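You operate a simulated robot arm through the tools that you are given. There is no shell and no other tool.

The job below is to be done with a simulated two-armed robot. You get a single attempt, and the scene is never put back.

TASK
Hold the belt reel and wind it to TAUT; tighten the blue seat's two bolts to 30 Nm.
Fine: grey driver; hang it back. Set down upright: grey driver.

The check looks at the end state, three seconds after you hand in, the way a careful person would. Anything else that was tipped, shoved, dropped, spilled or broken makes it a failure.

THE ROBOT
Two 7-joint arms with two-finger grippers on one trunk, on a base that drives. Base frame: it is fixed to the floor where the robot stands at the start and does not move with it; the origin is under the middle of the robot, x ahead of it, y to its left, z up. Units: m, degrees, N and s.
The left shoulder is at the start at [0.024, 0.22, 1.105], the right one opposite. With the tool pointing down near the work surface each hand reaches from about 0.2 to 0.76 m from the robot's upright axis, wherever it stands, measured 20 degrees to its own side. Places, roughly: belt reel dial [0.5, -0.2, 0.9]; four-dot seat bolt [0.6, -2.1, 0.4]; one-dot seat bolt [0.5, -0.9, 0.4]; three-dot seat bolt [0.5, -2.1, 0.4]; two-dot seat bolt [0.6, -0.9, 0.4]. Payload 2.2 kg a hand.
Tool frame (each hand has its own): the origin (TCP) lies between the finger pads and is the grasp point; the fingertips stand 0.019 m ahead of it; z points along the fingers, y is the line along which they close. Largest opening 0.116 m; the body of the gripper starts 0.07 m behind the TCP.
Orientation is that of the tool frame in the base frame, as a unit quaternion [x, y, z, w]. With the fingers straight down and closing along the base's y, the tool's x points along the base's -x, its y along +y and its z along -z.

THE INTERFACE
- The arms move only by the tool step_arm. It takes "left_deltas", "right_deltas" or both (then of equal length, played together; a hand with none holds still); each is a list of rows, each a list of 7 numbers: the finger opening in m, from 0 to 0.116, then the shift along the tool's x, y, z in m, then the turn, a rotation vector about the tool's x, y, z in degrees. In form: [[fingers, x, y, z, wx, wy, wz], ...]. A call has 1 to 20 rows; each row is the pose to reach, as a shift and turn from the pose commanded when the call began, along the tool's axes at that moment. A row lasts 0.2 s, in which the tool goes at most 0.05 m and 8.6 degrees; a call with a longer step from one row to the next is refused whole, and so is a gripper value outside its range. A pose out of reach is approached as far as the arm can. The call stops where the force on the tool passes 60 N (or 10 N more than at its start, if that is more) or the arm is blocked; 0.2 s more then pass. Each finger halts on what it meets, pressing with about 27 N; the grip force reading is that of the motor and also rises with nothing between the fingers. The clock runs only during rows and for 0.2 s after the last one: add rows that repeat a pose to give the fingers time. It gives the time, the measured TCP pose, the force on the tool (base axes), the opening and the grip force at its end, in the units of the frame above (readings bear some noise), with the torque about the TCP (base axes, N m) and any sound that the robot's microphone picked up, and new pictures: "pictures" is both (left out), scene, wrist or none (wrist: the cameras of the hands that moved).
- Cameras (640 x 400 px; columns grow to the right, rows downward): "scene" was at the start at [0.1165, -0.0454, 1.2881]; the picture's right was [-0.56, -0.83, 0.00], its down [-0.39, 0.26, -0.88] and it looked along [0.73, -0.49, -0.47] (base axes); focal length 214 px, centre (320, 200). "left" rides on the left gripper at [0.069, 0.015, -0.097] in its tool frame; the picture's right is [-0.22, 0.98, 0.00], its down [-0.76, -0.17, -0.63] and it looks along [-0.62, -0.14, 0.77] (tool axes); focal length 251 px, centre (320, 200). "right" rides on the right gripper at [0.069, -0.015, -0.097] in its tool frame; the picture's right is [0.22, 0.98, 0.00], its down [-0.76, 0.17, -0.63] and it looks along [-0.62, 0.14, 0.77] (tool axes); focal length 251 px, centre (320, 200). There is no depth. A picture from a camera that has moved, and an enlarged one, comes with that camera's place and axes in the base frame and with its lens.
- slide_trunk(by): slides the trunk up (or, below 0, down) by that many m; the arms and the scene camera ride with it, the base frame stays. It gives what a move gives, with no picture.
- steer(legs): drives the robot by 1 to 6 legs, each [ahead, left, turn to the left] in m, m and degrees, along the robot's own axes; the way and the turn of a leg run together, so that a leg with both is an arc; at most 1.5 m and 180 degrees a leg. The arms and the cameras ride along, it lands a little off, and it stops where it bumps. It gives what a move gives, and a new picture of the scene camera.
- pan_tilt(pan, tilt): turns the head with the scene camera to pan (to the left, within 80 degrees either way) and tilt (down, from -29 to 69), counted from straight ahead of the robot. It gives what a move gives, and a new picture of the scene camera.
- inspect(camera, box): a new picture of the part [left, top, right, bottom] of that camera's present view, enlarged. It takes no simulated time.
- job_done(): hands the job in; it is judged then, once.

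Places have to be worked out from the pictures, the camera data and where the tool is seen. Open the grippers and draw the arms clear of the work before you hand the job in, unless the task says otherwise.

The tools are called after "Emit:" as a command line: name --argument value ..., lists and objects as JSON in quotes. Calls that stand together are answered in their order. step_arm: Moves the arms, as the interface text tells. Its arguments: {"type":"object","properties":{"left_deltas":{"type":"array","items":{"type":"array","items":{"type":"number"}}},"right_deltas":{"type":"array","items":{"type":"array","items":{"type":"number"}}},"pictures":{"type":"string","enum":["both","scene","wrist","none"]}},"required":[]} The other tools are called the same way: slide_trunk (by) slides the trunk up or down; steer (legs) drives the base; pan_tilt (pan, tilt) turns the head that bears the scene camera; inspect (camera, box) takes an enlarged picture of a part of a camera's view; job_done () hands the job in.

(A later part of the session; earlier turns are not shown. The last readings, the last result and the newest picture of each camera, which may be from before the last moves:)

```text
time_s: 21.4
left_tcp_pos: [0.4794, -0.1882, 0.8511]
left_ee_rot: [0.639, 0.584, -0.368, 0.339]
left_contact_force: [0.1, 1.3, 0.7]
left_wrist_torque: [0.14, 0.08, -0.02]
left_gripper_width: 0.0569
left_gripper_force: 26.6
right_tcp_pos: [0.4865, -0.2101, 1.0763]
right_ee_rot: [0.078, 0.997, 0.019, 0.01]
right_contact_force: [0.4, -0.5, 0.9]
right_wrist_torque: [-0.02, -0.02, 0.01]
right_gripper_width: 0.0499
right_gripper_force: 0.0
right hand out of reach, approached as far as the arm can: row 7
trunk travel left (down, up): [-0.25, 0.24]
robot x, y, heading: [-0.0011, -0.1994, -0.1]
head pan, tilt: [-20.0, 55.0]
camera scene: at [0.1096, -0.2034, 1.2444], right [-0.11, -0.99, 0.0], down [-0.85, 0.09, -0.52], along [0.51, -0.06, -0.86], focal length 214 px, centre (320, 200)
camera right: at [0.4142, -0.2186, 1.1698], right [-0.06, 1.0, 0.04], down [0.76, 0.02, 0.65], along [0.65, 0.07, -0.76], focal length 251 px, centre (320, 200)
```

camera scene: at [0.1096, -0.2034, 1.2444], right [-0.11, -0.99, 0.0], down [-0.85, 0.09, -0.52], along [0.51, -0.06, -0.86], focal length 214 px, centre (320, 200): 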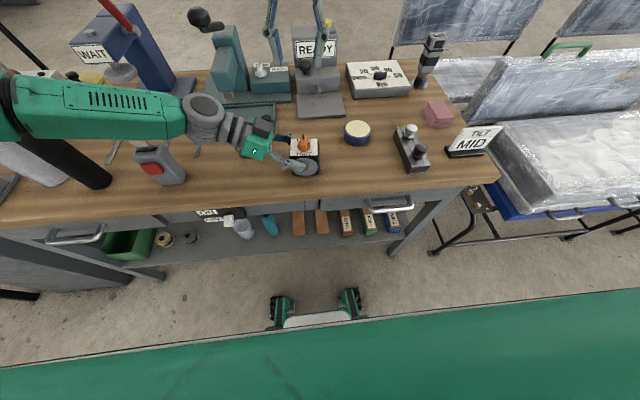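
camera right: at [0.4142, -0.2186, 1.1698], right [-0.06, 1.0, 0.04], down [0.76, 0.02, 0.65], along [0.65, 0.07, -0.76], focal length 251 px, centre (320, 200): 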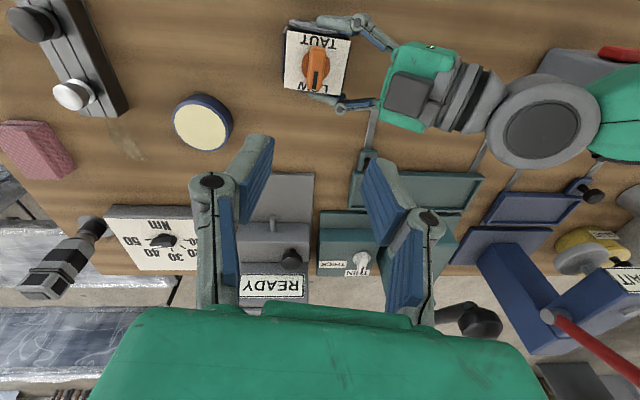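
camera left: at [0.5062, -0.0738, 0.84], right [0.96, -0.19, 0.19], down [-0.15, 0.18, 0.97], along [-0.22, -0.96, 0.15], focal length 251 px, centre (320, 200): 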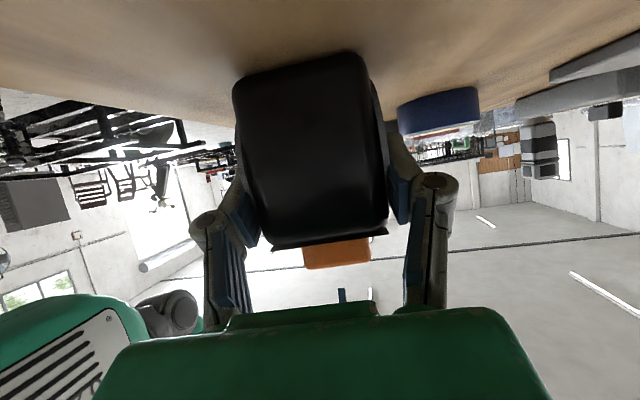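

The scene camera got nudged (its axes no longer match pan -20), so the right arm probably leans on the head, and the hand is ~2 cm above the commanded height. I'll turn the head to the left, away from the right arm, to check.

Emit:
pan_tilt --pan 0 --tilt 55

```text
time_s: 22.2
left_tcp_pos: [0.4802, -0.1902, 0.8516]
left_ee_rot: [0.639, 0.584, -0.368, 0.338]
left_contact_force: [1.5, 1.4, 0.7]
left_wrist_torque: [0.14, 0.01, 0.01]
left_gripper_width: 0.0571
left_gripper_force: 27.7
right_tcp_pos: [0.4882, -0.211, 1.0723]
right_ee_rot: [0.078, 0.997, 0.02, 0.007]
right_contact_force: [-1.0, -0.5, 0.1]
right_wrist_torque: [-0.01, -0.01, 0.0]
right_gripper_width: 0.0501
right_gripper_force: 0.1
trunk travel left (down, up): [-0.25, 0.24]
robot x, y, heading: [0.0005, -0.1992, 0.3]
head pan, tilt: [0.0, 55.0]
camera scene: at [0.1142, -0.1962, 1.249], right [0.0, -1.0, 0.0], down [-0.82, 0.0, -0.57], along [0.57, 0.0, -0.82], focal length 214 px, centre (320, 200)
```

scene: 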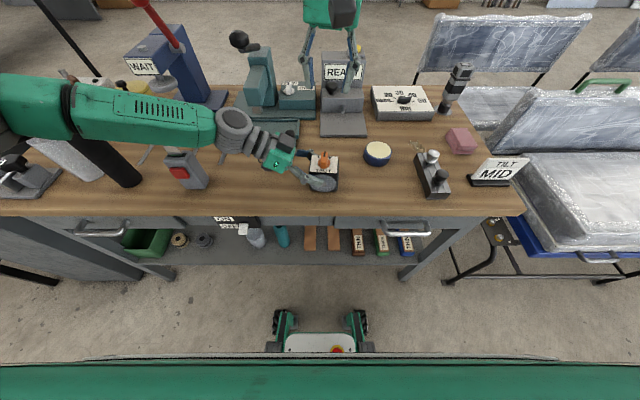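

The head is free again at pan 0, and the left hold is fine. I'll lower the right hand a little to see whether it tracks properly.

Emit:
step_arm --right_deltas '[[0.05, 0, 0, 0.0, 0, 0, 0], [0.05, 0, 0, 0.02, 0, 0, 0], [0.05, 0, 0, 0.04, 0, 0, 0], [0.05, 0, 0, 0.04, 0, 0, 0]]' --pictures "both"

```text
time_s: 23.2
left_tcp_pos: [0.4795, -0.1895, 0.8511]
left_ee_rot: [0.64, 0.584, -0.368, 0.338]
left_contact_force: [-0.4, 0.4, 0.6]
left_wrist_torque: [0.1, 0.04, -0.03]
left_gripper_width: 0.0573
left_gripper_force: 26.7
right_tcp_pos: [0.4882, -0.2106, 1.0394]
right_ee_rot: [0.079, 0.996, 0.024, 0.012]
right_contact_force: [0.4, 0.3, 0.0]
right_wrist_torque: [-0.01, -0.02, 0.03]
right_gripper_width: 0.0502
right_gripper_force: 0.0
trunk travel left (down, up): [-0.25, 0.24]
robot x, y, heading: [0.0008, -0.1996, 0.0]
head pan, tilt: [0.0, 55.0]
camera scene: at [0.1141, -0.1963, 1.249], right [0.0, -1.0, 0.0], down [-0.82, 0.0, -0.57], along [0.57, 0.0, -0.82], focal length 214 px, centre (320, 200)
camera right: at [0.4159, -0.2204, 1.1329], right [-0.06, 1.0, 0.05], down [0.75, 0.01, 0.66], along [0.65, 0.07, -0.75], focal length 251 px, centre (320, 200)
```

scene: 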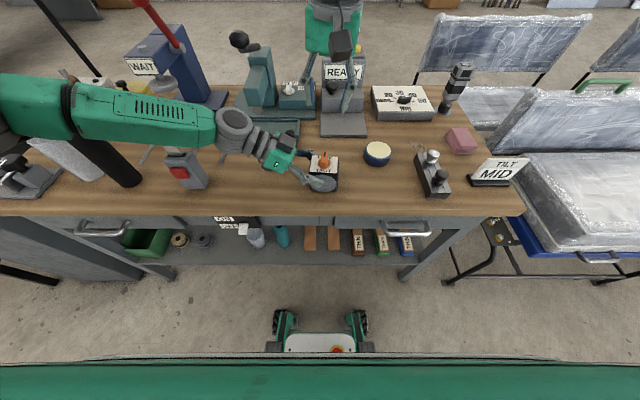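
right: 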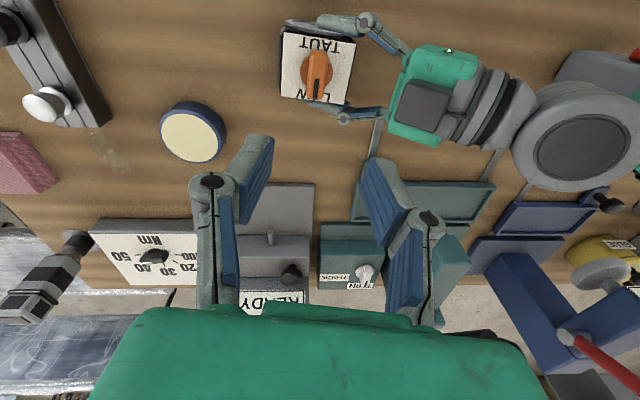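

The hand tracks downward. I'll lower another 8 cm with a small x correction and re-measure.

Emit:
step_arm --right_deltas '[[0.05, 0.002, 0, 0.02, 0, 0, 0], [0.05, 0.004, 0, 0.04, 0, 0, 0], [0.05, 0.006, 0, 0.06, 0, 0, 0], [0.05, 0.008, 0, 0.08, 0, 0, 0], [0.05, 0.008, 0, 0.08, 0, 0, 0]]' --pictures "both"

Emit:
inspect --camera "scene" --box '[260, 100, 420, 220]'

```text
time_s: 24.6
left_tcp_pos: [0.4785, -0.1896, 0.8534]
left_ee_rot: [0.64, 0.584, -0.366, 0.339]
left_contact_force: [0.1, -0.6, -0.2]
left_wrist_torque: [0.08, -0.02, 0.0]
left_gripper_width: 0.0573
left_gripper_force: 26.9
right_tcp_pos: [0.4848, -0.2145, 0.9696]
right_ee_rot: [0.092, 0.995, 0.038, 0.015]
right_contact_force: [0.2, -0.4, -0.3]
right_wrist_torque: [0.05, -0.02, 0.03]
right_gripper_width: 0.0503
right_gripper_force: 0.0
trunk travel left (down, up): [-0.25, 0.24]
robot x, y, heading: [0.0022, -0.1994, -0.0]
head pan, tilt: [0.0, 55.0]
stopped in row 5 (right hand): the arm was blocked; the commanded pose is now the measured one
camera scene: at [0.1142, -0.1966, 1.2489], right [0.0, -1.0, 0.0], down [-0.82, 0.0, -0.57], along [0.57, 0.0, -0.82], focal length 214 px, centre (320, 200)
camera right: at [0.4121, -0.2252, 1.0628], right [-0.03, 1.0, 0.07], down [0.75, -0.02, 0.66], along [0.66, 0.08, -0.75], focal length 251 px, centre (320, 200)
```

scene: 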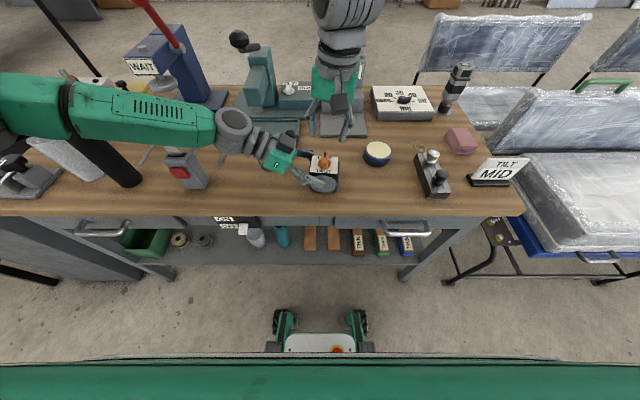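
right: 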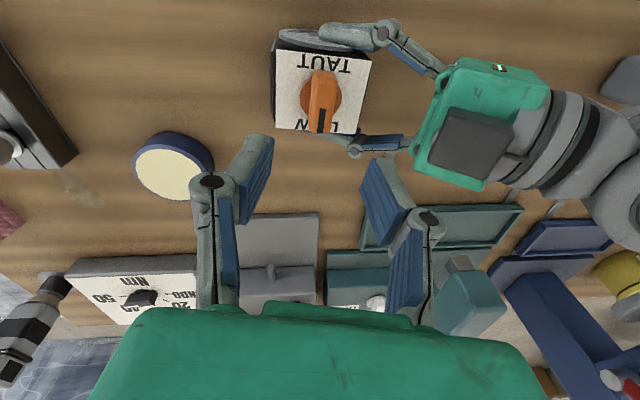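

```text
3.33 times, centred on (340, 160) of scene
camera zoom: at [0.1142, -0.1966, 1.2489], right [0.0, -1.0, 0.0], down [-0.82, 0.0, -0.57], along [0.57, 0.0, -0.82], focal length 715 px, centre (253, 333)
```

zoom: 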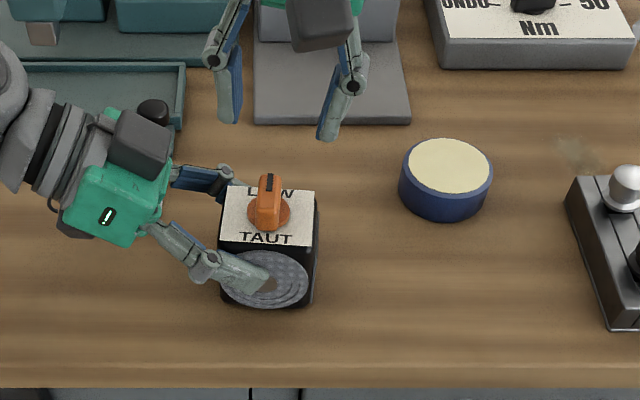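

The right arm got blocked at z≈0.97 – it's reaching too far inward from this stance. I'll back it out up and to the right, then release the reel and reposition the base so the reel is in front of the right shoulder.

Emit:
step_arm --right_deltas '[[0.05, 0, -0.01, -0.03, 0, 0, 0], [0.05, 0, -0.02, -0.06, 0, 0, 0], [0.05, 0, -0.03, -0.09, 0, 0, 0], [0.05, 0.01, -0.06, -0.11, 0, 0, 0], [0.05, 0.02, -0.1, -0.12, 0, 0, 0], [0.05, 0.03, -0.14, -0.13, 0, 0, 0], [0.05, 0.04, -0.18, -0.13, 0, 0, 0], [0.05, 0.05, -0.22, -0.13, 0, 0, 0], [0.05, 0.06, -0.26, -0.13, 0, 0, 0], [0.05, 0.06, -0.26, -0.13, 0, 0, 0]]' --pictures "scene"

```text
time_s: 26.8
left_tcp_pos: [0.4778, -0.1926, 0.8527]
left_ee_rot: [0.64, 0.585, -0.366, 0.339]
left_contact_force: [0.4, 0.4, 0.7]
left_wrist_torque: [0.04, 0.02, -0.01]
left_gripper_width: 0.0574
left_gripper_force: 27.1
right_tcp_pos: [0.3788, -0.4692, 1.0761]
right_ee_rot: [0.09, 0.995, 0.039, 0.014]
right_contact_force: [0.3, 0.4, 0.2]
right_wrist_torque: [-0.02, 0.03, 0.0]
right_gripper_width: 0.0499
right_gripper_force: 0.1
trunk travel left (down, up): [-0.25, 0.24]
robot x, y, heading: [0.0025, -0.199, -0.0]
head pan, tilt: [0.0, 55.0]
camera scene: at [0.1139, -0.2034, 1.249], right [0.0, -1.0, 0.0], down [-0.82, 0.0, -0.57], along [0.57, 0.0, -0.82], focal length 214 px, centre (320, 200)
```

scene: 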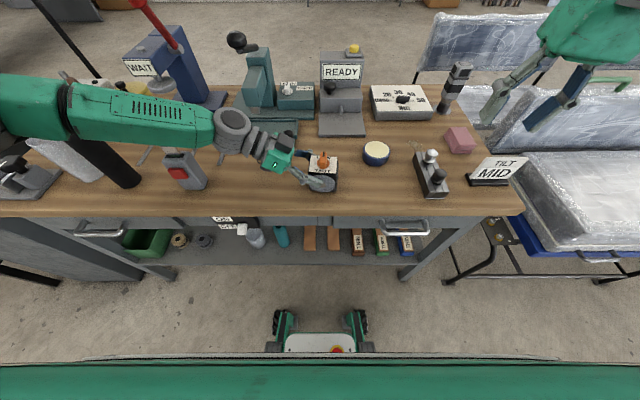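

Right hand is clear. Now I'll open the left fingers and back out along the approach.

Emit:
step_arm --left_deltas '[[0.062, 0, 0, 0, 0, 0, 0], [0.075, 0, 0, 0, 0, 0, 0], [0.095, 0, 0, 0, 0, 0, 0], [0.11, 0, 0, 0, 0, 0, 0], [0.11, 0, 0, 0, 0, 0, 0], [0.11, 0, 0, -0.03, 0, 0, 0], [0.11, 0, 0, -0.06, 0, 0, 0], [0.11, 0, 0, -0.09, 0, 0, 0], [0.11, -0.02, 0, -0.12, 0, 0, 0], [0.11, -0.05, 0, -0.14, 0, 0, 0], [0.11, -0.05, 0, -0.14, 0, 0, 0]]' --pictures "scene"

Emit:
inspect --camera "scene" --box '[260, 100, 420, 220]'

```text
time_s: 29.2
left_tcp_pos: [0.4814, -0.094, 0.9656]
left_ee_rot: [0.64, 0.584, -0.366, 0.339]
left_contact_force: [-0.1, -0.2, 0.5]
left_wrist_torque: [0.01, 0.0, -0.03]
left_gripper_width: 0.1101
left_gripper_force: 0.0
right_tcp_pos: [0.3798, -0.4688, 1.0771]
right_ee_rot: [0.09, 0.995, 0.037, 0.015]
right_contact_force: [0.1, 0.4, -0.5]
right_wrist_torque: [0.03, 0.0, -0.03]
right_gripper_width: 0.0498
right_gripper_force: 0.0
trunk travel left (down, up): [-0.25, 0.24]
robot x, y, heading: [-0.0025, -0.1969, -0.1]
head pan, tilt: [0.0, 55.0]
camera scene: at [0.1136, -0.1991, 1.249], right [0.0, -1.0, 0.0], down [-0.82, 0.0, -0.57], along [0.57, 0.0, -0.82], focal length 214 px, centre (320, 200)
```

scene: 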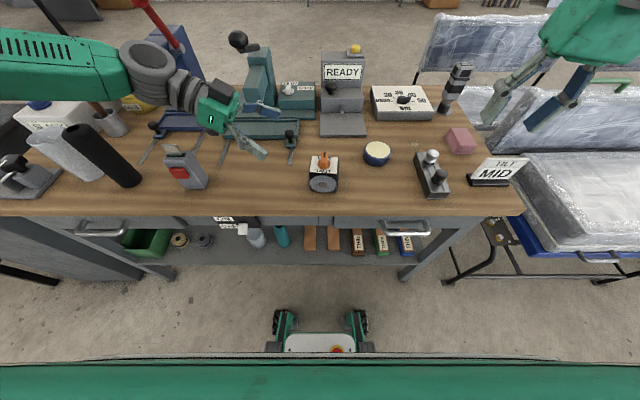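

```text
3.33 times, centred on (340, 160) of scene
camera zoom: at [0.1136, -0.1991, 1.249], right [0.0, -1.0, 0.0], down [-0.82, 0.0, -0.57], along [0.57, 0.0, -0.82], focal length 715 px, centre (253, 333)
```

zoom: 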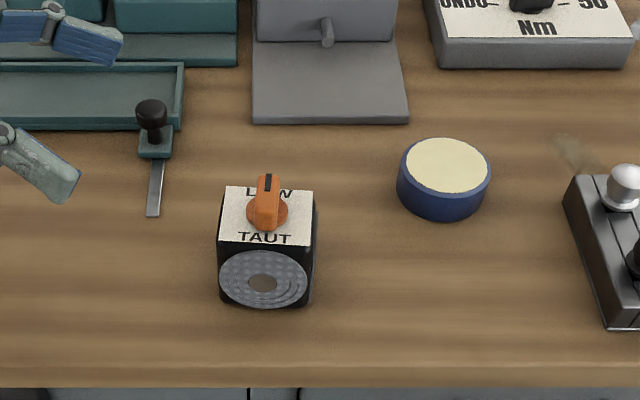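

The reel stayed exactly in place. I'll raise the trunk 0.2 m so the arms clear everything, drive 0.2 m to the left, and lower again.

Emit:
slide_trunk --by 0.2

Emit:
steer --legs '[[0.0, 0.2, 0.0]]'

```text
time_s: 31.4
left_tcp_pos: [0.4825, -0.0945, 1.1639]
left_ee_rot: [0.64, 0.584, -0.367, 0.339]
left_contact_force: [-0.1, 0.6, 0.5]
left_wrist_torque: [-0.01, -0.03, -0.02]
left_gripper_width: 0.11
left_gripper_force: 0.1
right_tcp_pos: [0.3782, -0.4674, 1.2766]
right_ee_rot: [0.091, 0.995, 0.036, 0.014]
right_contact_force: [0.4, -0.5, -0.9]
right_wrist_torque: [-0.01, 0.01, -0.02]
right_gripper_width: 0.0501
right_gripper_force: 0.1
trunk travel left (down, up): [-0.45, 0.04]
robot x, y, heading: [-0.001, -0.2, -0.2]
head pan, tilt: [0.0, 55.0]
```

```text
time_s: 32.9
left_tcp_pos: [0.4814, 0.0965, 1.1657]
left_ee_rot: [0.641, 0.586, -0.364, 0.336]
left_contact_force: [-0.3, 0.3, 0.1]
left_wrist_torque: [0.03, 0.0, 0.03]
left_gripper_width: 0.1098
left_gripper_force: 0.0
right_tcp_pos: [0.3788, -0.2798, 1.2741]
right_ee_rot: [0.09, 0.995, 0.041, 0.015]
right_contact_force: [0.3, -0.8, 0.5]
right_wrist_torque: [0.01, 0.0, 0.02]
right_gripper_width: 0.0497
right_gripper_force: 0.1
trunk travel left (down, up): [-0.45, 0.04]
robot x, y, heading: [0.0014, -0.0015, 0.1]
head pan, tilt: [0.0, 55.0]
camera scene: at [0.1142, -0.0205, 1.4489], right [0.0, -1.0, -0.01], down [-0.82, 0.01, -0.57], along [0.57, 0.01, -0.82], focal length 214 px, centre (320, 200)
```

scene: 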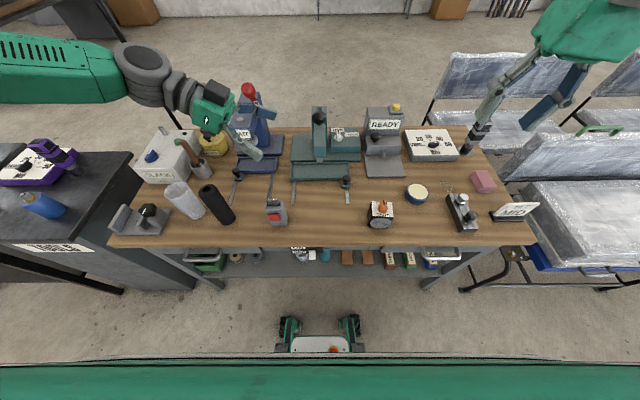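

I'm now at y≈0 with the trunk up. I'll shift the left hand back toward the reel side while high, and bring the right hand over the knob with its tilt corrected.

Emit:
step_arm --left_deltas '[[0.11, -0.0158, 0.0027, 0.0273, 0, 0, 0], [0.11, -0.0315, 0.0054, 0.0547, 0, 0, 0], [0.11, -0.0473, 0.0081, 0.082, 0, 0, 0], [0.11, -0.063, 0.0108, 0.1093, 0, 0, 0], [0.11, -0.0788, 0.0135, 0.1367, 0, 0, 0], [0.11, -0.0946, 0.0162, 0.164, 0, 0, 0], [0.11, -0.0946, 0.0162, 0.164, 0, 0, 0]]' --right_deltas '[[0.05, -0.014, 0.0142, 0.0065, 0.8, 0.2, -0.4], [0.05, -0.028, 0.0285, 0.013, 1.6, 0.43, -0.8], [0.05, -0.0424, 0.0427, 0.0196, 2.4, 0.65, -1.2], [0.05, -0.0565, 0.057, 0.026, 3.2, 0.87, -1.6], [0.05, -0.07, 0.071, 0.0326, 4.0, 1.1, -2.0], [0.05, -0.0847, 0.0854, 0.0391, 4.72, 1.3, -2.3], [0.05, -0.0847, 0.0854, 0.0391, 4.72, 1.3, -2.3]]' --pictures "scene"

```text
time_s: 34.7
left_tcp_pos: [0.4711, -0.0948, 1.1694]
left_ee_rot: [0.644, 0.582, -0.363, 0.338]
left_contact_force: [-0.7, -0.1, 0.2]
left_wrist_torque: [-0.01, 0.01, 0.01]
left_gripper_width: 0.1099
left_gripper_force: 0.1
right_tcp_pos: [0.4711, -0.2114, 1.2485]
right_ee_rot: [0.073, 0.997, 0.0, 0.003]
right_contact_force: [0.6, 0.1, 0.7]
right_wrist_torque: [0.05, 0.03, 0.0]
right_gripper_width: 0.05
right_gripper_force: 0.0
trunk travel left (down, up): [-0.45, 0.04]
robot x, y, heading: [-0.0035, -0.0112, -0.3]
head pan, tilt: [0.0, 55.0]
stopped in row 7 (right hand): the arm was blocked; the commanded pose is now the measured one
camera scene: at [0.1143, -0.0265, 1.4489], right [0.0, -1.0, -0.01], down [-0.82, 0.01, -0.57], along [0.57, 0.01, -0.82], focal length 214 px, centre (320, 200)
```

scene: 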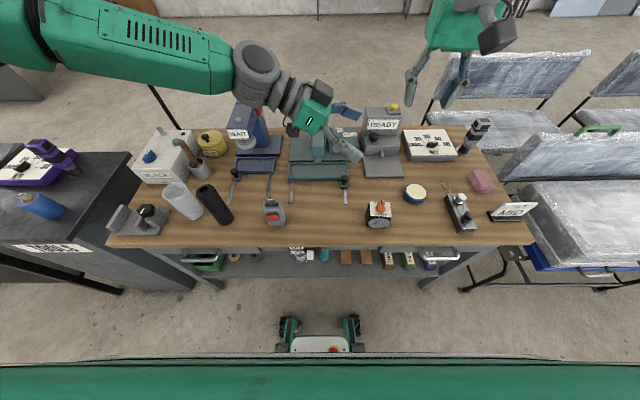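

The right arm reports "blocked" again though its hand is in free air, so something up the arm is limiting it. I'll look at the right shoulder and elbow.

Emit:
pan_tilt --pan -50 --tilt 20

Emit:
inspect --camera "right" --box '[0, 0, 640, 400]'

Emit:
inspect --camera "left" --box '[0, 0, 640, 400]'

```text
time_s: 35.9
left_tcp_pos: [0.4727, -0.0658, 1.169]
left_ee_rot: [0.638, 0.58, -0.369, 0.347]
left_contact_force: [0.3, 1.2, -0.8]
left_wrist_torque: [-0.07, 0.07, -0.04]
left_gripper_width: 0.11
left_gripper_force: 0.0
right_tcp_pos: [0.4724, -0.181, 1.2514]
right_ee_rot: [0.07, 0.997, -0.011, 0.004]
right_contact_force: [0.6, 0.5, -0.8]
right_wrist_torque: [-0.09, -0.01, 0.01]
right_gripper_width: 0.0499
right_gripper_force: 0.0
trunk travel left (down, up): [-0.45, 0.04]
robot x, y, heading: [-0.001, 0.0, 0.3]
head pan, tilt: [-50.0, 20.0]
camera scene: at [0.1032, -0.0562, 1.5018], right [-0.77, -0.64, 0.01], down [-0.22, 0.25, -0.94], along [0.6, -0.72, -0.34], focal length 214 px, centre (320, 200)
```

scene: 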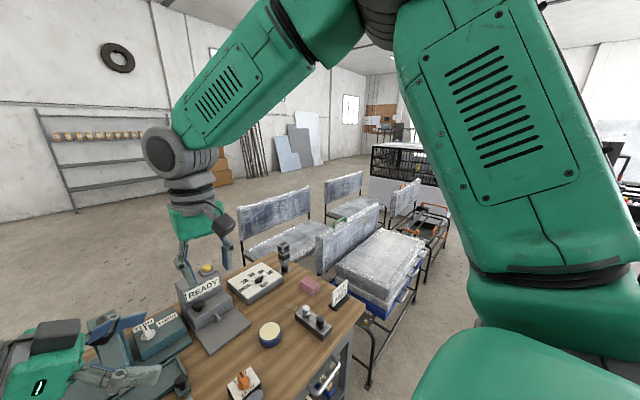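

```text
1.00 times, centred on (320, 200) of right (not enlarged: the box is as wide or as high as the picture)
camera zoom: at [0.4025, -0.1839, 1.3474], right [-0.07, 1.0, -0.02], down [0.77, 0.07, 0.64], along [0.64, 0.03, -0.77], focal length 251 px, centre (320, 200)
```

zoom: 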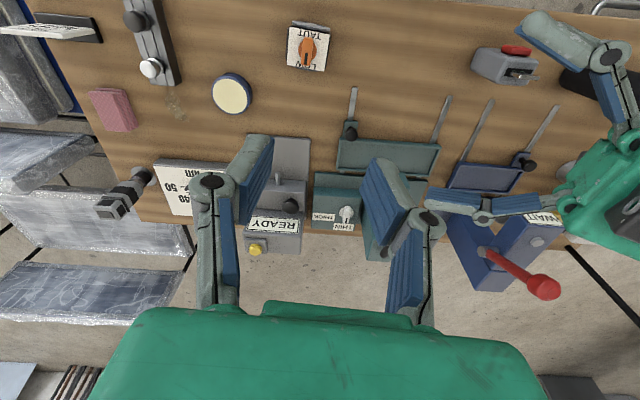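

```text
1.00 times, centred on (320, 200) of left (not enlarged: the box is as wide or as high as the picture)
camera zoom: at [0.4988, 0.052, 1.1564], right [0.96, -0.19, 0.2], down [-0.16, 0.2, 0.97], along [-0.22, -0.96, 0.16], focal length 251 px, centre (320, 200)
```

zoom: 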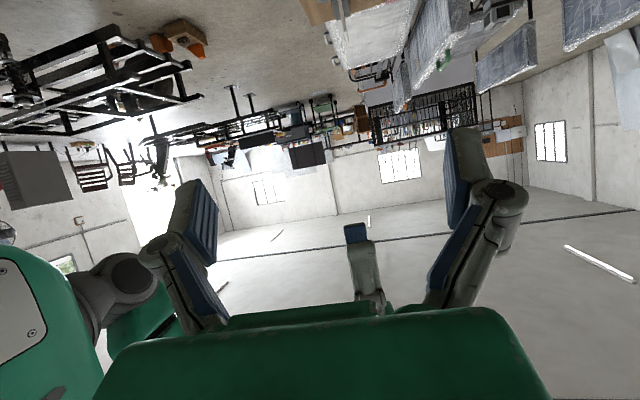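

The upper arm sits right beside the head, which is what it's jamming against. With the trunk up, a lower hand keeps the elbow away, so I'll take the right hand outward, then down on its own side.

Emit:
step_arm --right_deltas '[[0.05, -0.006, -0.04, 0.0, 0, 0, 0], [0.05, -0.012, -0.08, 0.0, 0, 0, 0], [0.05, -0.018, -0.12, 0.01, 0, 0, 0], [0.05, -0.024, -0.16, 0.03, 0, 0, 0], [0.05, -0.03, -0.2, 0.06, 0, 0, 0], [0.05, -0.03, -0.22, 0.1, 0, 0, 0], [0.05, -0.03, -0.22, 0.14, 0, 0, 0], [0.05, -0.03, -0.22, 0.18, 0, 0, 0], [0.05, -0.03, -0.22, 0.2, 0, 0, 0], [0.05, -0.03, -0.22, 0.2, 0, 0, 0]]' --pictures "scene"

```text
refused: row 5 steps farther than a row can; nothing moved
```

One row was slightly too long; I'll resend with shorter steps.

Emit:
step_arm --right_deltas '[[0.05, -0.006, -0.04, 0.0, 0, 0, 0], [0.05, -0.012, -0.08, 0.0, 0, 0, 0], [0.05, -0.018, -0.12, 0.01, 0, 0, 0], [0.05, -0.024, -0.16, 0.03, 0, 0, 0], [0.05, -0.03, -0.195, 0.06, 0, 0, 0], [0.05, -0.03, -0.22, 0.1, 0, 0, 0], [0.05, -0.03, -0.22, 0.14, 0, 0, 0], [0.05, -0.03, -0.22, 0.18, 0, 0, 0], [0.05, -0.03, -0.22, 0.2, 0, 0, 0], [0.05, -0.03, -0.22, 0.2, 0, 0, 0]]' --pictures "scene"

```text
time_s: 38.1
left_tcp_pos: [0.4719, -0.1016, 1.1696]
left_ee_rot: [0.645, 0.582, -0.362, 0.337]
left_contact_force: [-0.2, -0.1, -0.2]
left_wrist_torque: [0.08, 0.0, 0.01]
left_gripper_width: 0.1098
left_gripper_force: 0.1
right_tcp_pos: [0.4728, -0.4414, 1.0464]
right_ee_rot: [0.072, 0.997, 0.001, 0.004]
right_contact_force: [-0.1, -0.4, 1.2]
right_wrist_torque: [0.07, -0.01, -0.03]
right_gripper_width: 0.0501
right_gripper_force: 0.1
trunk travel left (down, up): [-0.45, 0.04]
robot x, y, heading: [-0.0019, -0.0109, -0.2]
head pan, tilt: [-50.0, 20.0]
camera scene: at [0.1033, -0.0875, 1.5008], right [-0.77, -0.64, 0.0], down [-0.22, 0.27, -0.94], along [0.6, -0.72, -0.35], focal length 214 px, centre (320, 200)
```

scene: 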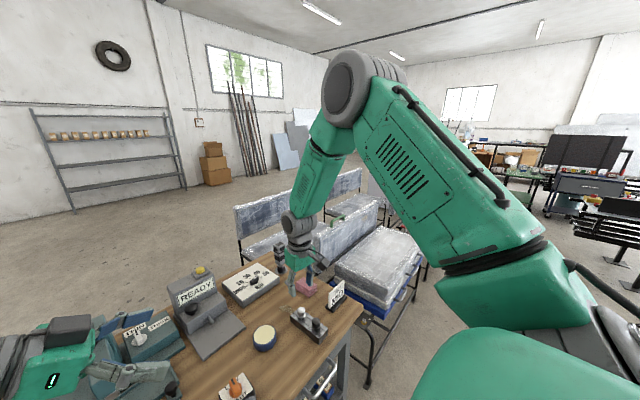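

Elbow is now lower and clear. I'll turn the head left (pan +15) to keep it out of the arm's way, then move the right hand inward at the low height.

Emit:
pan_tilt --pan 15 --tilt 60

Emit:
step_arm --right_deltas '[[0.05, 0.005, 0.035, 0.005, 0, 0, 0], [0.05, 0.01, 0.07, 0.01, 0, 0, 0], [0.05, 0.015, 0.105, 0.015, 0, 0, 0], [0.05, 0.02, 0.14, 0.02, 0, 0, 0], [0.05, 0.025, 0.175, 0.025, 0, 0, 0], [0.05, 0.028, 0.21, 0.03, 0, 0, 0], [0.05, 0.028, 0.231, 0.03, 0, 0, 0], [0.05, 0.028, 0.231, 0.03, 0, 0, 0]]' --pictures "both"

```text
time_s: 39.5
left_tcp_pos: [0.4716, -0.0687, 1.1701]
left_ee_rot: [0.639, 0.581, -0.368, 0.345]
left_contact_force: [1.0, 1.4, 0.1]
left_wrist_torque: [-0.06, 0.05, -0.03]
left_gripper_width: 0.11
left_gripper_force: 0.1
right_tcp_pos: [0.4745, -0.4114, 1.0568]
right_ee_rot: [0.07, 0.997, -0.011, 0.005]
right_contact_force: [0.4, 0.1, 0.8]
right_wrist_torque: [-0.06, 0.08, -0.02]
right_gripper_width: 0.0501
right_gripper_force: 0.0
trunk travel left (down, up): [-0.45, 0.04]
robot x, y, heading: [0.0003, -0.0052, 0.1]
head pan, tilt: [15.0, 60.0]
camera scene: at [0.1078, 0.0183, 1.4429], right [0.26, -0.97, 0.0], down [-0.84, -0.22, -0.5], along [0.48, 0.13, -0.87], focal length 214 px, centre (320, 200)
```

scene: 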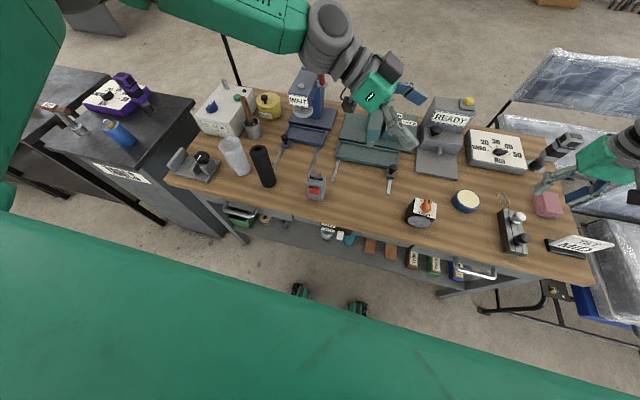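

```text
time_s: 41.3
left_tcp_pos: [0.4729, -0.0702, 1.17]
left_ee_rot: [0.639, 0.581, -0.368, 0.345]
left_contact_force: [1.4, 0.2, 0.3]
left_wrist_torque: [-0.03, 0.02, -0.03]
left_gripper_width: 0.1101
left_gripper_force: 0.0
right_tcp_pos: [0.477, -0.1785, 1.021]
right_ee_rot: [0.071, 0.997, -0.009, 0.005]
right_contact_force: [0.6, 0.7, -0.3]
right_wrist_torque: [-0.09, -0.03, -0.03]
right_gripper_width: 0.0498
right_gripper_force: 0.1
trunk travel left (down, up): [-0.45, 0.04]
robot x, y, heading: [0.0004, -0.006, -0.2]
head pan, tilt: [15.0, 60.0]
camera scene: at [0.1077, 0.0195, 1.4429], right [0.26, -0.97, 0.0], down [-0.84, -0.23, -0.5], along [0.48, 0.13, -0.87], focal length 214 px, centre (320, 200)
camera right: at [0.4074, -0.1827, 1.1168], right [-0.08, 1.0, -0.02], down [0.77, 0.07, 0.64], along [0.64, 0.03, -0.77], focal length 251 px, centre (320, 200)
```

scene: 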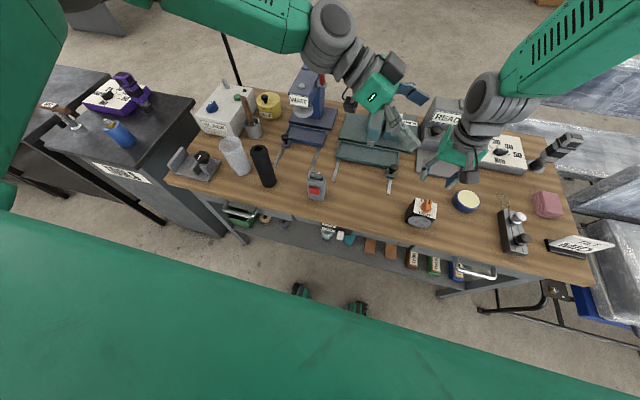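
right: 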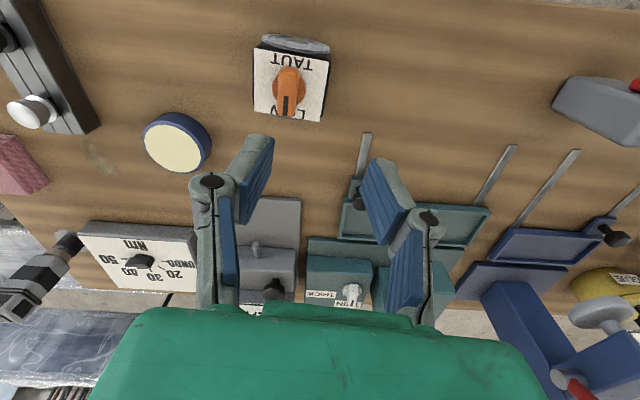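

Right arm reaches over the knob without blocking now. The body rocks ~1° between states, so I'll re-measure at each step. I'll move the right hand aside 12 cm and bring the left hand down to its pre-grasp.

Emit:
step_arm --left_deltas '[[0.11, 0.0, 0.0, 0.0, 0, 0, 0], [0.11, 0.0, 0.0, 0.0, 0, 0, 0], [0.11, 0.031, 0.0026, 0.02, 0, 0, 0], [0.11, 0.062, 0.0052, 0.04, 0, 0, 0], [0.11, 0.093, 0.0078, 0.06, 0, 0, 0], [0.11, 0.124, 0.0104, 0.08, 0, 0, 0], [0.11, 0.155, 0.013, 0.1, 0, 0, 0], [0.11, 0.186, 0.0156, 0.12, 0, 0, 0], [0.11, 0.219, 0.018, 0.1386, 0, 0, 0], [0.11, 0.219, 0.018, 0.1386, 0, 0, 0], [0.11, 0.219, 0.018, 0.1386, 0, 0, 0]]' --right_deltas '[[0.05, -0.006, -0.04, 0, 0, 0, 0], [0.05, -0.012, -0.08, 0, 0, 0, 0], [0.05, -0.0175, -0.1187, 0, 0, 0, 0], [0.05, -0.0175, -0.1187, 0, 0, 0, 0], [0.05, -0.0175, -0.1187, 0, 0, 0, 0], [0.05, -0.0175, -0.1187, 0, 0, 0, 0], [0.05, -0.0175, -0.1187, 0, 0, 0, 0], [0.05, -0.0175, -0.1187, 0, 0, 0, 0], [0.05, -0.0175, -0.1187, 0, 0, 0, 0], [0.05, -0.0175, -0.1187, 0, 0, 0, 0], [0.05, -0.0175, -0.1187, 0, 0, 0, 0]]' --pictures "both"

```text
time_s: 43.7
left_tcp_pos: [0.4937, -0.1161, 0.9095]
left_ee_rot: [0.646, 0.583, -0.361, 0.337]
left_contact_force: [-0.6, -0.5, 0.2]
left_wrist_torque: [0.04, -0.02, -0.02]
left_gripper_width: 0.1097
left_gripper_force: 0.0
right_tcp_pos: [0.4744, -0.3339, 1.0123]
right_ee_rot: [0.073, 0.997, 0.005, 0.003]
right_contact_force: [-0.8, -1.8, -0.3]
right_wrist_torque: [0.09, -0.03, 0.01]
right_gripper_width: 0.0498
right_gripper_force: 0.0
trunk travel left (down, up): [-0.45, 0.04]
robot x, y, heading: [-0.0046, -0.0125, -0.0]
head pan, tilt: [15.0, 60.0]
camera scene: at [0.1081, -0.0181, 1.443], right [0.26, -0.97, -0.02], down [-0.84, -0.21, -0.5], along [0.48, 0.14, -0.87], focal length 214 px, centre (320, 200)
camera right: at [0.4045, -0.3412, 1.1075], right [-0.07, 1.0, 0.01], down [0.77, 0.05, 0.64], along [0.64, 0.05, -0.77], focal length 251 px, centre (320, 200)
camera left: at [0.5196, 0.0009, 0.8998], right [0.96, -0.2, 0.2], down [-0.16, 0.17, 0.97], along [-0.23, -0.96, 0.13], focal length 251 px, centre (320, 200)
```

scene: 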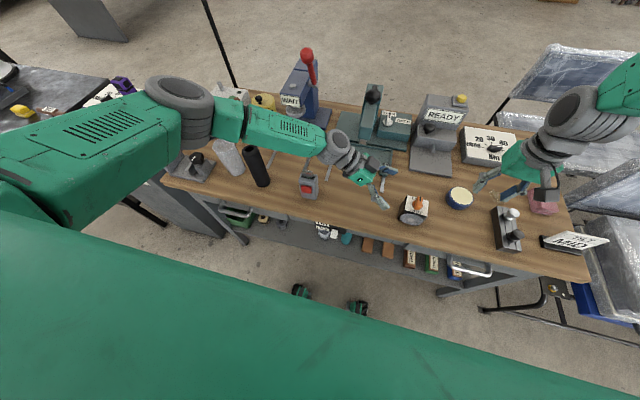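
right: 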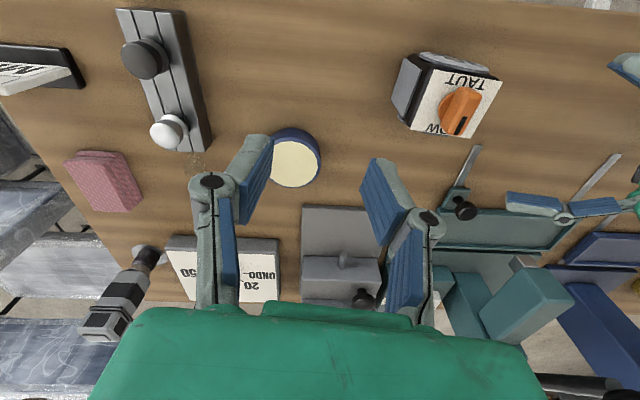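
left: 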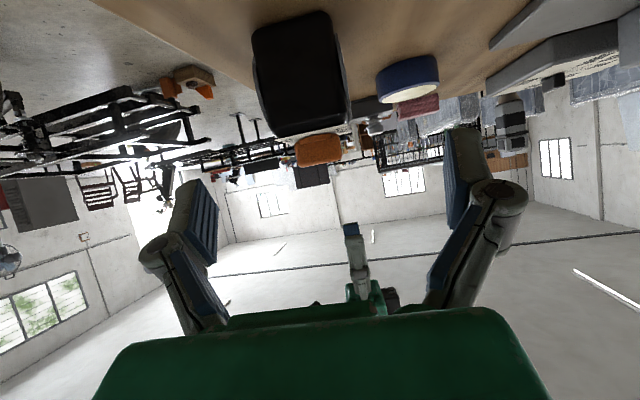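

The body seems to sway after lateral moves. I'll hold still for 2 s and re-read to see whether it settles.

Emit:
step_arm --left_deltas '[[0.11, 0, 0, 0, 0, 0, 0], [0.11, 0, 0, 0, 0, 0, 0], [0.11, 0, 0, 0, 0, 0, 0], [0.11, 0, 0, 0, 0, 0, 0], [0.11, 0, 0, 0, 0, 0, 0], [0.11, 0, 0, 0, 0, 0, 0], [0.11, 0, 0, 0, 0, 0, 0], [0.11, 0, 0, 0, 0, 0, 0], [0.11, 0, 0, 0, 0, 0, 0], [0.11, 0, 0, 0, 0, 0, 0]]' --pictures "none"

Emit:
step_arm --left_deltas '[[0.11, 0, 0, 0, 0, 0, 0], [0.11, 0, 0, 0, 0, 0, 0], [0.11, 0, 0, 0, 0, 0, 0]]' --pictures "none"

```text
time_s: 45.9
left_tcp_pos: [0.494, -0.0751, 0.9112]
left_ee_rot: [0.638, 0.58, -0.369, 0.346]
left_contact_force: [0.6, 1.4, -1.1]
left_wrist_torque: [-0.07, 0.06, -0.02]
left_gripper_width: 0.1102
left_gripper_force: 0.1
right_tcp_pos: [0.4747, -0.2915, 1.0218]
right_ee_rot: [0.07, 0.997, -0.013, 0.004]
right_contact_force: [0.9, 0.2, -0.5]
right_wrist_torque: [-0.05, 0.04, -0.01]
right_gripper_width: 0.0502
right_gripper_force: 0.0
trunk travel left (down, up): [-0.45, 0.04]
robot x, y, heading: [-0.0012, -0.0026, 0.1]
head pan, tilt: [15.0, 60.0]
```

```text
time_s: 46.7
left_tcp_pos: [0.4937, -0.0812, 0.9118]
left_ee_rot: [0.639, 0.58, -0.368, 0.345]
left_contact_force: [0.4, 1.1, -0.7]
left_wrist_torque: [-0.07, 0.0, 0.02]
left_gripper_width: 0.11
left_gripper_force: 0.1
right_tcp_pos: [0.4747, -0.2987, 1.0208]
right_ee_rot: [0.071, 0.997, -0.01, 0.004]
right_contact_force: [0.3, 0.8, 0.0]
right_wrist_torque: [-0.08, 0.03, 0.0]
right_gripper_width: 0.0501
right_gripper_force: 0.1
trunk travel left (down, up): [-0.45, 0.04]
robot x, y, heading: [-0.0007, -0.0021, 0.1]
head pan, tilt: [15.0, 60.0]
```

It's a slow, lightly damped sway. I'll wait longer to find the settled pose and from now on move gently.

Emit:
step_arm --left_deltas '[[0.11, 0, 0, 0, 0, 0, 0], [0.11, 0, 0, 0, 0, 0, 0], [0.11, 0, 0, 0, 0, 0, 0], [0.11, 0, 0, 0, 0, 0, 0], [0.11, 0, 0, 0, 0, 0, 0], [0.11, 0, 0, 0, 0, 0, 0], [0.11, 0, 0, 0, 0, 0, 0], [0.11, 0, 0, 0, 0, 0, 0], [0.11, 0, 0, 0, 0, 0, 0], [0.11, 0, 0, 0, 0, 0, 0], [0.11, 0, 0, 0, 0, 0, 0], [0.11, 0, 0, 0, 0, 0, 0], [0.11, 0, 0, 0, 0, 0, 0], [0.11, 0, 0, 0, 0, 0, 0], [0.11, 0, 0, 0, 0, 0, 0]]' --pictures "none"

Emit:
step_arm --left_deltas '[[0.11, 0, 0, 0, 0, 0, 0], [0.11, 0, 0, 0, 0, 0, 0]]' --pictures "none"

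Emit:
step_arm --left_deltas '[[0.11, 0, 0, 0, 0, 0, 0], [0.11, 0, 0, 0, 0, 0, 0]]' --pictures "none"

```text
time_s: 49.9
left_tcp_pos: [0.4932, -0.1109, 0.9096]
left_ee_rot: [0.645, 0.582, -0.363, 0.338]
left_contact_force: [0.0, -0.2, -0.1]
left_wrist_torque: [0.04, -0.01, 0.04]
left_gripper_width: 0.1097
left_gripper_force: 0.1
right_tcp_pos: [0.4747, -0.3284, 1.0127]
right_ee_rot: [0.072, 0.997, 0.002, 0.003]
right_contact_force: [-0.3, -0.7, 0.3]
right_wrist_torque: [0.0, -0.03, -0.01]
right_gripper_width: 0.05
right_gripper_force: 0.1
trunk travel left (down, up): [-0.45, 0.04]
robot x, y, heading: [-0.0023, -0.0129, -0.2]
head pan, tilt: [15.0, 60.0]
```

```text
time_s: 50.5
left_tcp_pos: [0.4926, -0.0859, 0.9114]
left_ee_rot: [0.64, 0.58, -0.368, 0.343]
left_contact_force: [-0.8, 0.6, 0.4]
left_wrist_torque: [-0.07, 0.01, 0.05]
left_gripper_width: 0.1101
left_gripper_force: 0.0
right_tcp_pos: [0.4752, -0.3018, 1.0202]
right_ee_rot: [0.07, 0.997, -0.008, 0.003]
right_contact_force: [0.4, 0.1, 0.6]
right_wrist_torque: [-0.01, -0.03, 0.02]
right_gripper_width: 0.0496
right_gripper_force: 0.1
trunk travel left (down, up): [-0.45, 0.04]
robot x, y, heading: [-0.0003, -0.0042, -0.1]
head pan, tilt: [15.0, 60.0]
```

```text
time_s: 51.1
left_tcp_pos: [0.4936, -0.0901, 0.9117]
left_ee_rot: [0.641, 0.581, -0.366, 0.343]
left_contact_force: [-0.2, 0.8, -1.1]
left_wrist_torque: [-0.02, 0.0, 0.0]
left_gripper_width: 0.1101
left_gripper_force: 0.0
right_tcp_pos: [0.4752, -0.3055, 1.019]
right_ee_rot: [0.072, 0.997, -0.006, 0.004]
right_contact_force: [0.9, -0.4, -0.7]
right_wrist_torque: [-0.01, -0.01, 0.0]
right_gripper_width: 0.0498
right_gripper_force: 0.1
trunk travel left (down, up): [-0.45, 0.04]
robot x, y, heading: [0.0004, -0.0043, 0.4]
head pan, tilt: [15.0, 60.0]
```

Amplitude is shrinking slowly. I'll wait about 8 s more and sample again.

Emit:
step_arm --left_deltas '[[0.11, 0, 0, 0, 0, 0, 0], [0.11, 0, 0, 0, 0, 0, 0], [0.11, 0, 0, 0, 0, 0, 0], [0.11, 0, 0, 0, 0, 0, 0], [0.11, 0, 0, 0, 0, 0, 0], [0.11, 0, 0, 0, 0, 0, 0], [0.11, 0, 0, 0, 0, 0, 0], [0.11, 0, 0, 0, 0, 0, 0], [0.11, 0, 0, 0, 0, 0, 0], [0.11, 0, 0, 0, 0, 0, 0], [0.11, 0, 0, 0, 0, 0, 0], [0.11, 0, 0, 0, 0, 0, 0], [0.11, 0, 0, 0, 0, 0, 0], [0.11, 0, 0, 0, 0, 0, 0], [0.11, 0, 0, 0, 0, 0, 0], [0.11, 0, 0, 0, 0, 0, 0], [0.11, 0, 0, 0, 0, 0, 0], [0.11, 0, 0, 0, 0, 0, 0], [0.11, 0, 0, 0, 0, 0, 0], [0.11, 0, 0, 0, 0, 0, 0]]' --pictures "none"

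Emit:
step_arm --left_deltas '[[0.11, 0, 0, 0, 0, 0, 0], [0.11, 0, 0, 0, 0, 0, 0], [0.11, 0, 0, 0, 0, 0, 0], [0.11, 0, 0, 0, 0, 0, 0], [0.11, 0, 0, 0, 0, 0, 0], [0.11, 0, 0, 0, 0, 0, 0], [0.11, 0, 0, 0, 0, 0, 0], [0.11, 0, 0, 0, 0, 0, 0], [0.11, 0, 0, 0, 0, 0, 0], [0.11, 0, 0, 0, 0, 0, 0], [0.11, 0, 0, 0, 0, 0, 0], [0.11, 0, 0, 0, 0, 0, 0], [0.11, 0, 0, 0, 0, 0, 0], [0.11, 0, 0, 0, 0, 0, 0], [0.11, 0, 0, 0, 0, 0, 0], [0.11, 0, 0, 0, 0, 0, 0], [0.11, 0, 0, 0, 0, 0, 0], [0.11, 0, 0, 0, 0, 0, 0], [0.11, 0, 0, 0, 0, 0, 0], [0.11, 0, 0, 0, 0, 0, 0]]' --pictures "none"

Emit:
step_arm --left_deltas '[[0.11, 0, 0, 0, 0, 0, 0], [0.11, 0, 0, 0, 0, 0, 0]]' --pictures "none"

Emit:
step_arm --left_deltas '[[0.11, 0, 0, 0, 0, 0, 0], [0.11, 0, 0, 0, 0, 0, 0]]' --pictures "none"

```text
time_s: 55.3
left_tcp_pos: [0.4936, -0.1041, 0.9101]
left_ee_rot: [0.643, 0.582, -0.364, 0.339]
left_contact_force: [0.1, 0.6, -1.0]
left_wrist_torque: [0.03, -0.01, -0.02]
left_gripper_width: 0.1098
left_gripper_force: 0.0
right_tcp_pos: [0.4751, -0.3215, 1.0158]
right_ee_rot: [0.072, 0.997, -0.002, 0.004]
right_contact_force: [-0.8, 0.0, 0.3]
right_wrist_torque: [0.01, 0.0, 0.04]
right_gripper_width: 0.05
right_gripper_force: 0.0
trunk travel left (down, up): [-0.45, 0.04]
robot x, y, heading: [0.0017, -0.0082, -0.1]
head pan, tilt: [15.0, 60.0]
```

```text
time_s: 59.5
left_tcp_pos: [0.4941, -0.0968, 0.91]
left_ee_rot: [0.642, 0.581, -0.366, 0.34]
left_contact_force: [-0.1, 0.8, 0.1]
left_wrist_torque: [0.0, -0.03, -0.01]
left_gripper_width: 0.11
left_gripper_force: 0.1
right_tcp_pos: [0.4768, -0.3117, 1.0167]
right_ee_rot: [0.072, 0.997, -0.004, 0.003]
right_contact_force: [-0.5, 0.0, -0.8]
right_wrist_torque: [-0.04, -0.02, 0.01]
right_gripper_width: 0.0499
right_gripper_force: 0.1
trunk travel left (down, up): [-0.45, 0.04]
robot x, y, heading: [-0.002, -0.0059, -0.0]
head pan, tilt: [15.0, 60.0]
```

```text
time_s: 60.1
left_tcp_pos: [0.4927, -0.0952, 0.9111]
left_ee_rot: [0.643, 0.581, -0.365, 0.341]
left_contact_force: [-0.5, 0.8, -0.4]
left_wrist_torque: [0.0, 0.02, 0.0]
left_gripper_width: 0.1103
left_gripper_force: 0.2
right_tcp_pos: [0.4742, -0.3127, 1.0174]
right_ee_rot: [0.071, 0.997, -0.004, 0.003]
right_contact_force: [-0.2, -0.8, -0.7]
right_wrist_torque: [0.01, 0.0, -0.02]
right_gripper_width: 0.05
right_gripper_force: 0.1
trunk travel left (down, up): [-0.45, 0.04]
robot x, y, heading: [0.0005, -0.0064, 0.2]
head pan, tilt: [15.0, 60.0]
```

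```text
time_s: 60.7
left_tcp_pos: [0.4936, -0.0966, 0.9114]
left_ee_rot: [0.642, 0.581, -0.366, 0.341]
left_contact_force: [0.4, -0.5, -0.3]
left_wrist_torque: [-0.01, -0.03, 0.02]
left_gripper_width: 0.1101
left_gripper_force: 0.1
right_tcp_pos: [0.4761, -0.3138, 1.0173]
right_ee_rot: [0.072, 0.997, -0.004, 0.003]
right_contact_force: [0.0, -0.2, -0.1]
right_wrist_torque: [0.02, 0.03, 0.02]
right_gripper_width: 0.05
right_gripper_force: 0.1
trunk travel left (down, up): [-0.45, 0.04]
robot x, y, heading: [-0.0023, -0.0065, -0.2]
head pan, tilt: [15.0, 60.0]
```

Settled: left (0.4935,-0.096,0.911), right (0.475,-0.313,1.017). Now I'll re-triangulate the reel with everything still.

Emit:
inspect --camera "right" --box '[370, 40, 530, 150]'

Emit:
inspect --camera "scene" --box '[380, 180, 460, 240]'

Emit:
inspect --camera "left" --box '[220, 0, 420, 180]'

```text
3.64 times, centred on (450, 95) of right
camera zoom: at [0.4049, -0.3177, 1.113], right [-0.07, 1.0, -0.01], down [0.77, 0.06, 0.64], along [0.64, 0.04, -0.77], focal length 914 px, centre (-153, 582)
```

zoom: 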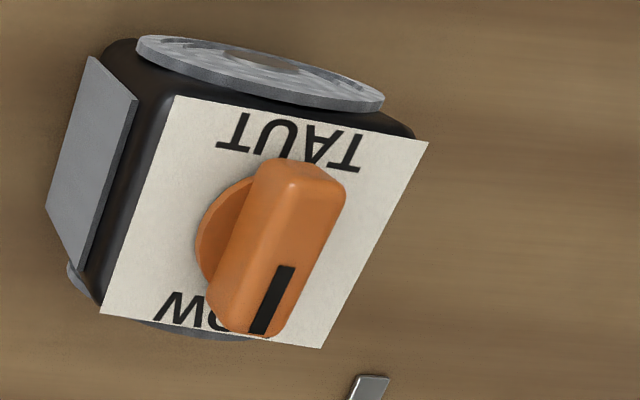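

```text
6.67 times, centred on (420, 210) of scene
camera zoom: at [0.1082, 0.0107, 1.4429], right [0.26, -0.97, 0.0], down [-0.84, -0.22, -0.5], along [0.48, 0.13, -0.87], focal length 1430 px, centre (-347, 133)
```

zoom: 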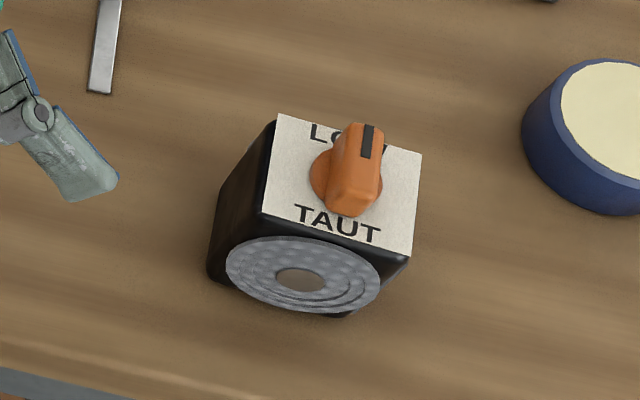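

```text
2.22 times, centred on (320, 90) of left
camera zoom: at [0.5199, 0.0216, 0.8992], right [0.96, -0.2, 0.2], down [-0.16, 0.19, 0.97], along [-0.23, -0.96, 0.15], focal length 559 px, centre (320, 444)
```

zoom: 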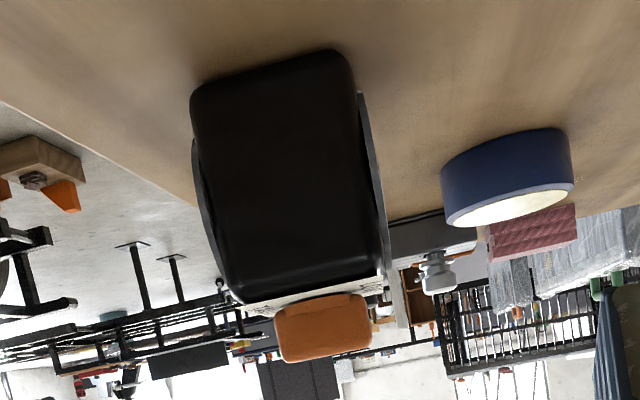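

Reel centre is confirmed at about (0.479,-0.210), yaw -5°. Sliding the left hand in slowly to avoid exciting the sway, fingers open.

Emit:
step_arm --left_deltas '[[0.11, 0.0002, -0.0002, 0.004, 0, 0, 0], [0.11, 0.0008, -0.0006, 0.012, 0, 0, 0], [0.11, 0.0015, -0.001, 0.022, 0, 0, 0], [0.11, 0.002, -0.0015, 0.033, 0, 0, 0], [0.11, 0.003, -0.002, 0.045, 0, 0, 0], [0.11, 0.004, -0.0026, 0.058, 0, 0, 0], [0.11, 0.0047, -0.0032, 0.071, 0, 0, 0], [0.11, 0.0055, -0.0038, 0.083, 0, 0, 0], [0.11, 0.0062, -0.0042, 0.093, 0, 0, 0], [0.11, 0.0068, -0.0045, 0.101, 0, 0, 0], [0.11, 0.007, -0.0047, 0.106, 0, 0, 0], [0.11, 0.0072, -0.0048, 0.1095, 0, 0, 0], [0.11, 0.0072, -0.0048, 0.1095, 0, 0, 0], [0.11, 0.0072, -0.0048, 0.1095, 0, 0, 0], [0.11, 0.0072, -0.0048, 0.1095, 0, 0, 0], [0.11, 0.0072, -0.0048, 0.1095, 0, 0, 0]]' --pictures "wrist"

Emit:
inspect --camera "right" --box '[370, 20, 590, 180]'

```text
time_s: 64.1
left_tcp_pos: [0.4783, -0.1902, 0.8484]
left_ee_rot: [0.642, 0.581, -0.366, 0.341]
left_contact_force: [0.8, 0.1, 0.3]
left_wrist_torque: [0.0, 0.0, 0.01]
left_gripper_width: 0.1097
left_gripper_force: 0.1
right_tcp_pos: [0.4754, -0.313, 1.0188]
right_ee_rot: [0.071, 0.997, -0.004, 0.003]
right_contact_force: [-0.1, 0.2, -1.2]
right_wrist_torque: [-0.01, 0.01, 0.02]
right_gripper_width: 0.05
right_gripper_force: 0.1
trunk travel left (down, up): [-0.45, 0.04]
robot x, y, heading: [0.0002, -0.0048, -0.1]
head pan, tilt: [15.0, 60.0]
camera left: at [0.5056, -0.0719, 0.8367], right [0.96, -0.2, 0.2], down [-0.16, 0.18, 0.97], along [-0.23, -0.96, 0.15], focal length 251 px, centre (320, 200)
```

left: 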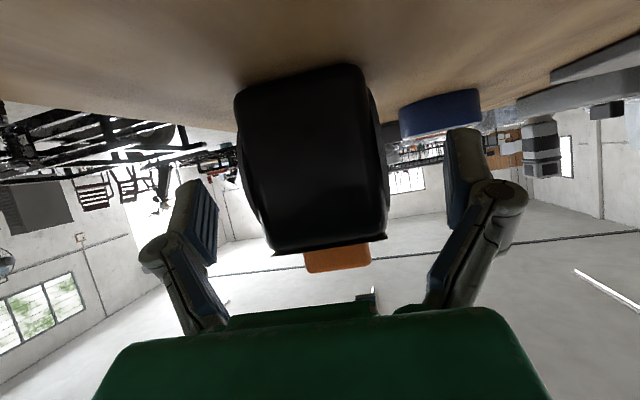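

```text
2.50 times, centred on (480, 100) of right
camera zoom: at [0.4049, -0.3181, 1.1129], right [-0.07, 1.0, -0.01], down [0.77, 0.06, 0.64], along [0.64, 0.04, -0.77], focal length 629 px, centre (-80, 450)
```

zoom: 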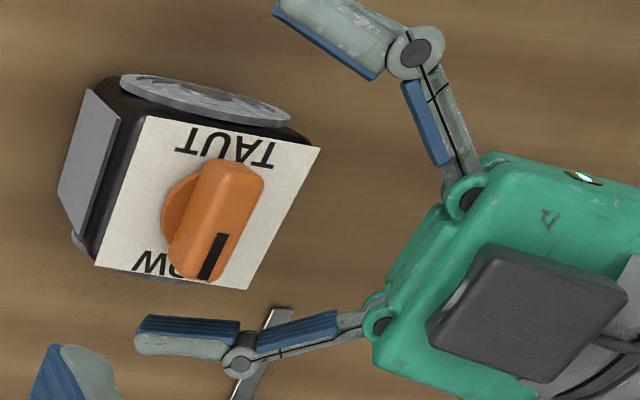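

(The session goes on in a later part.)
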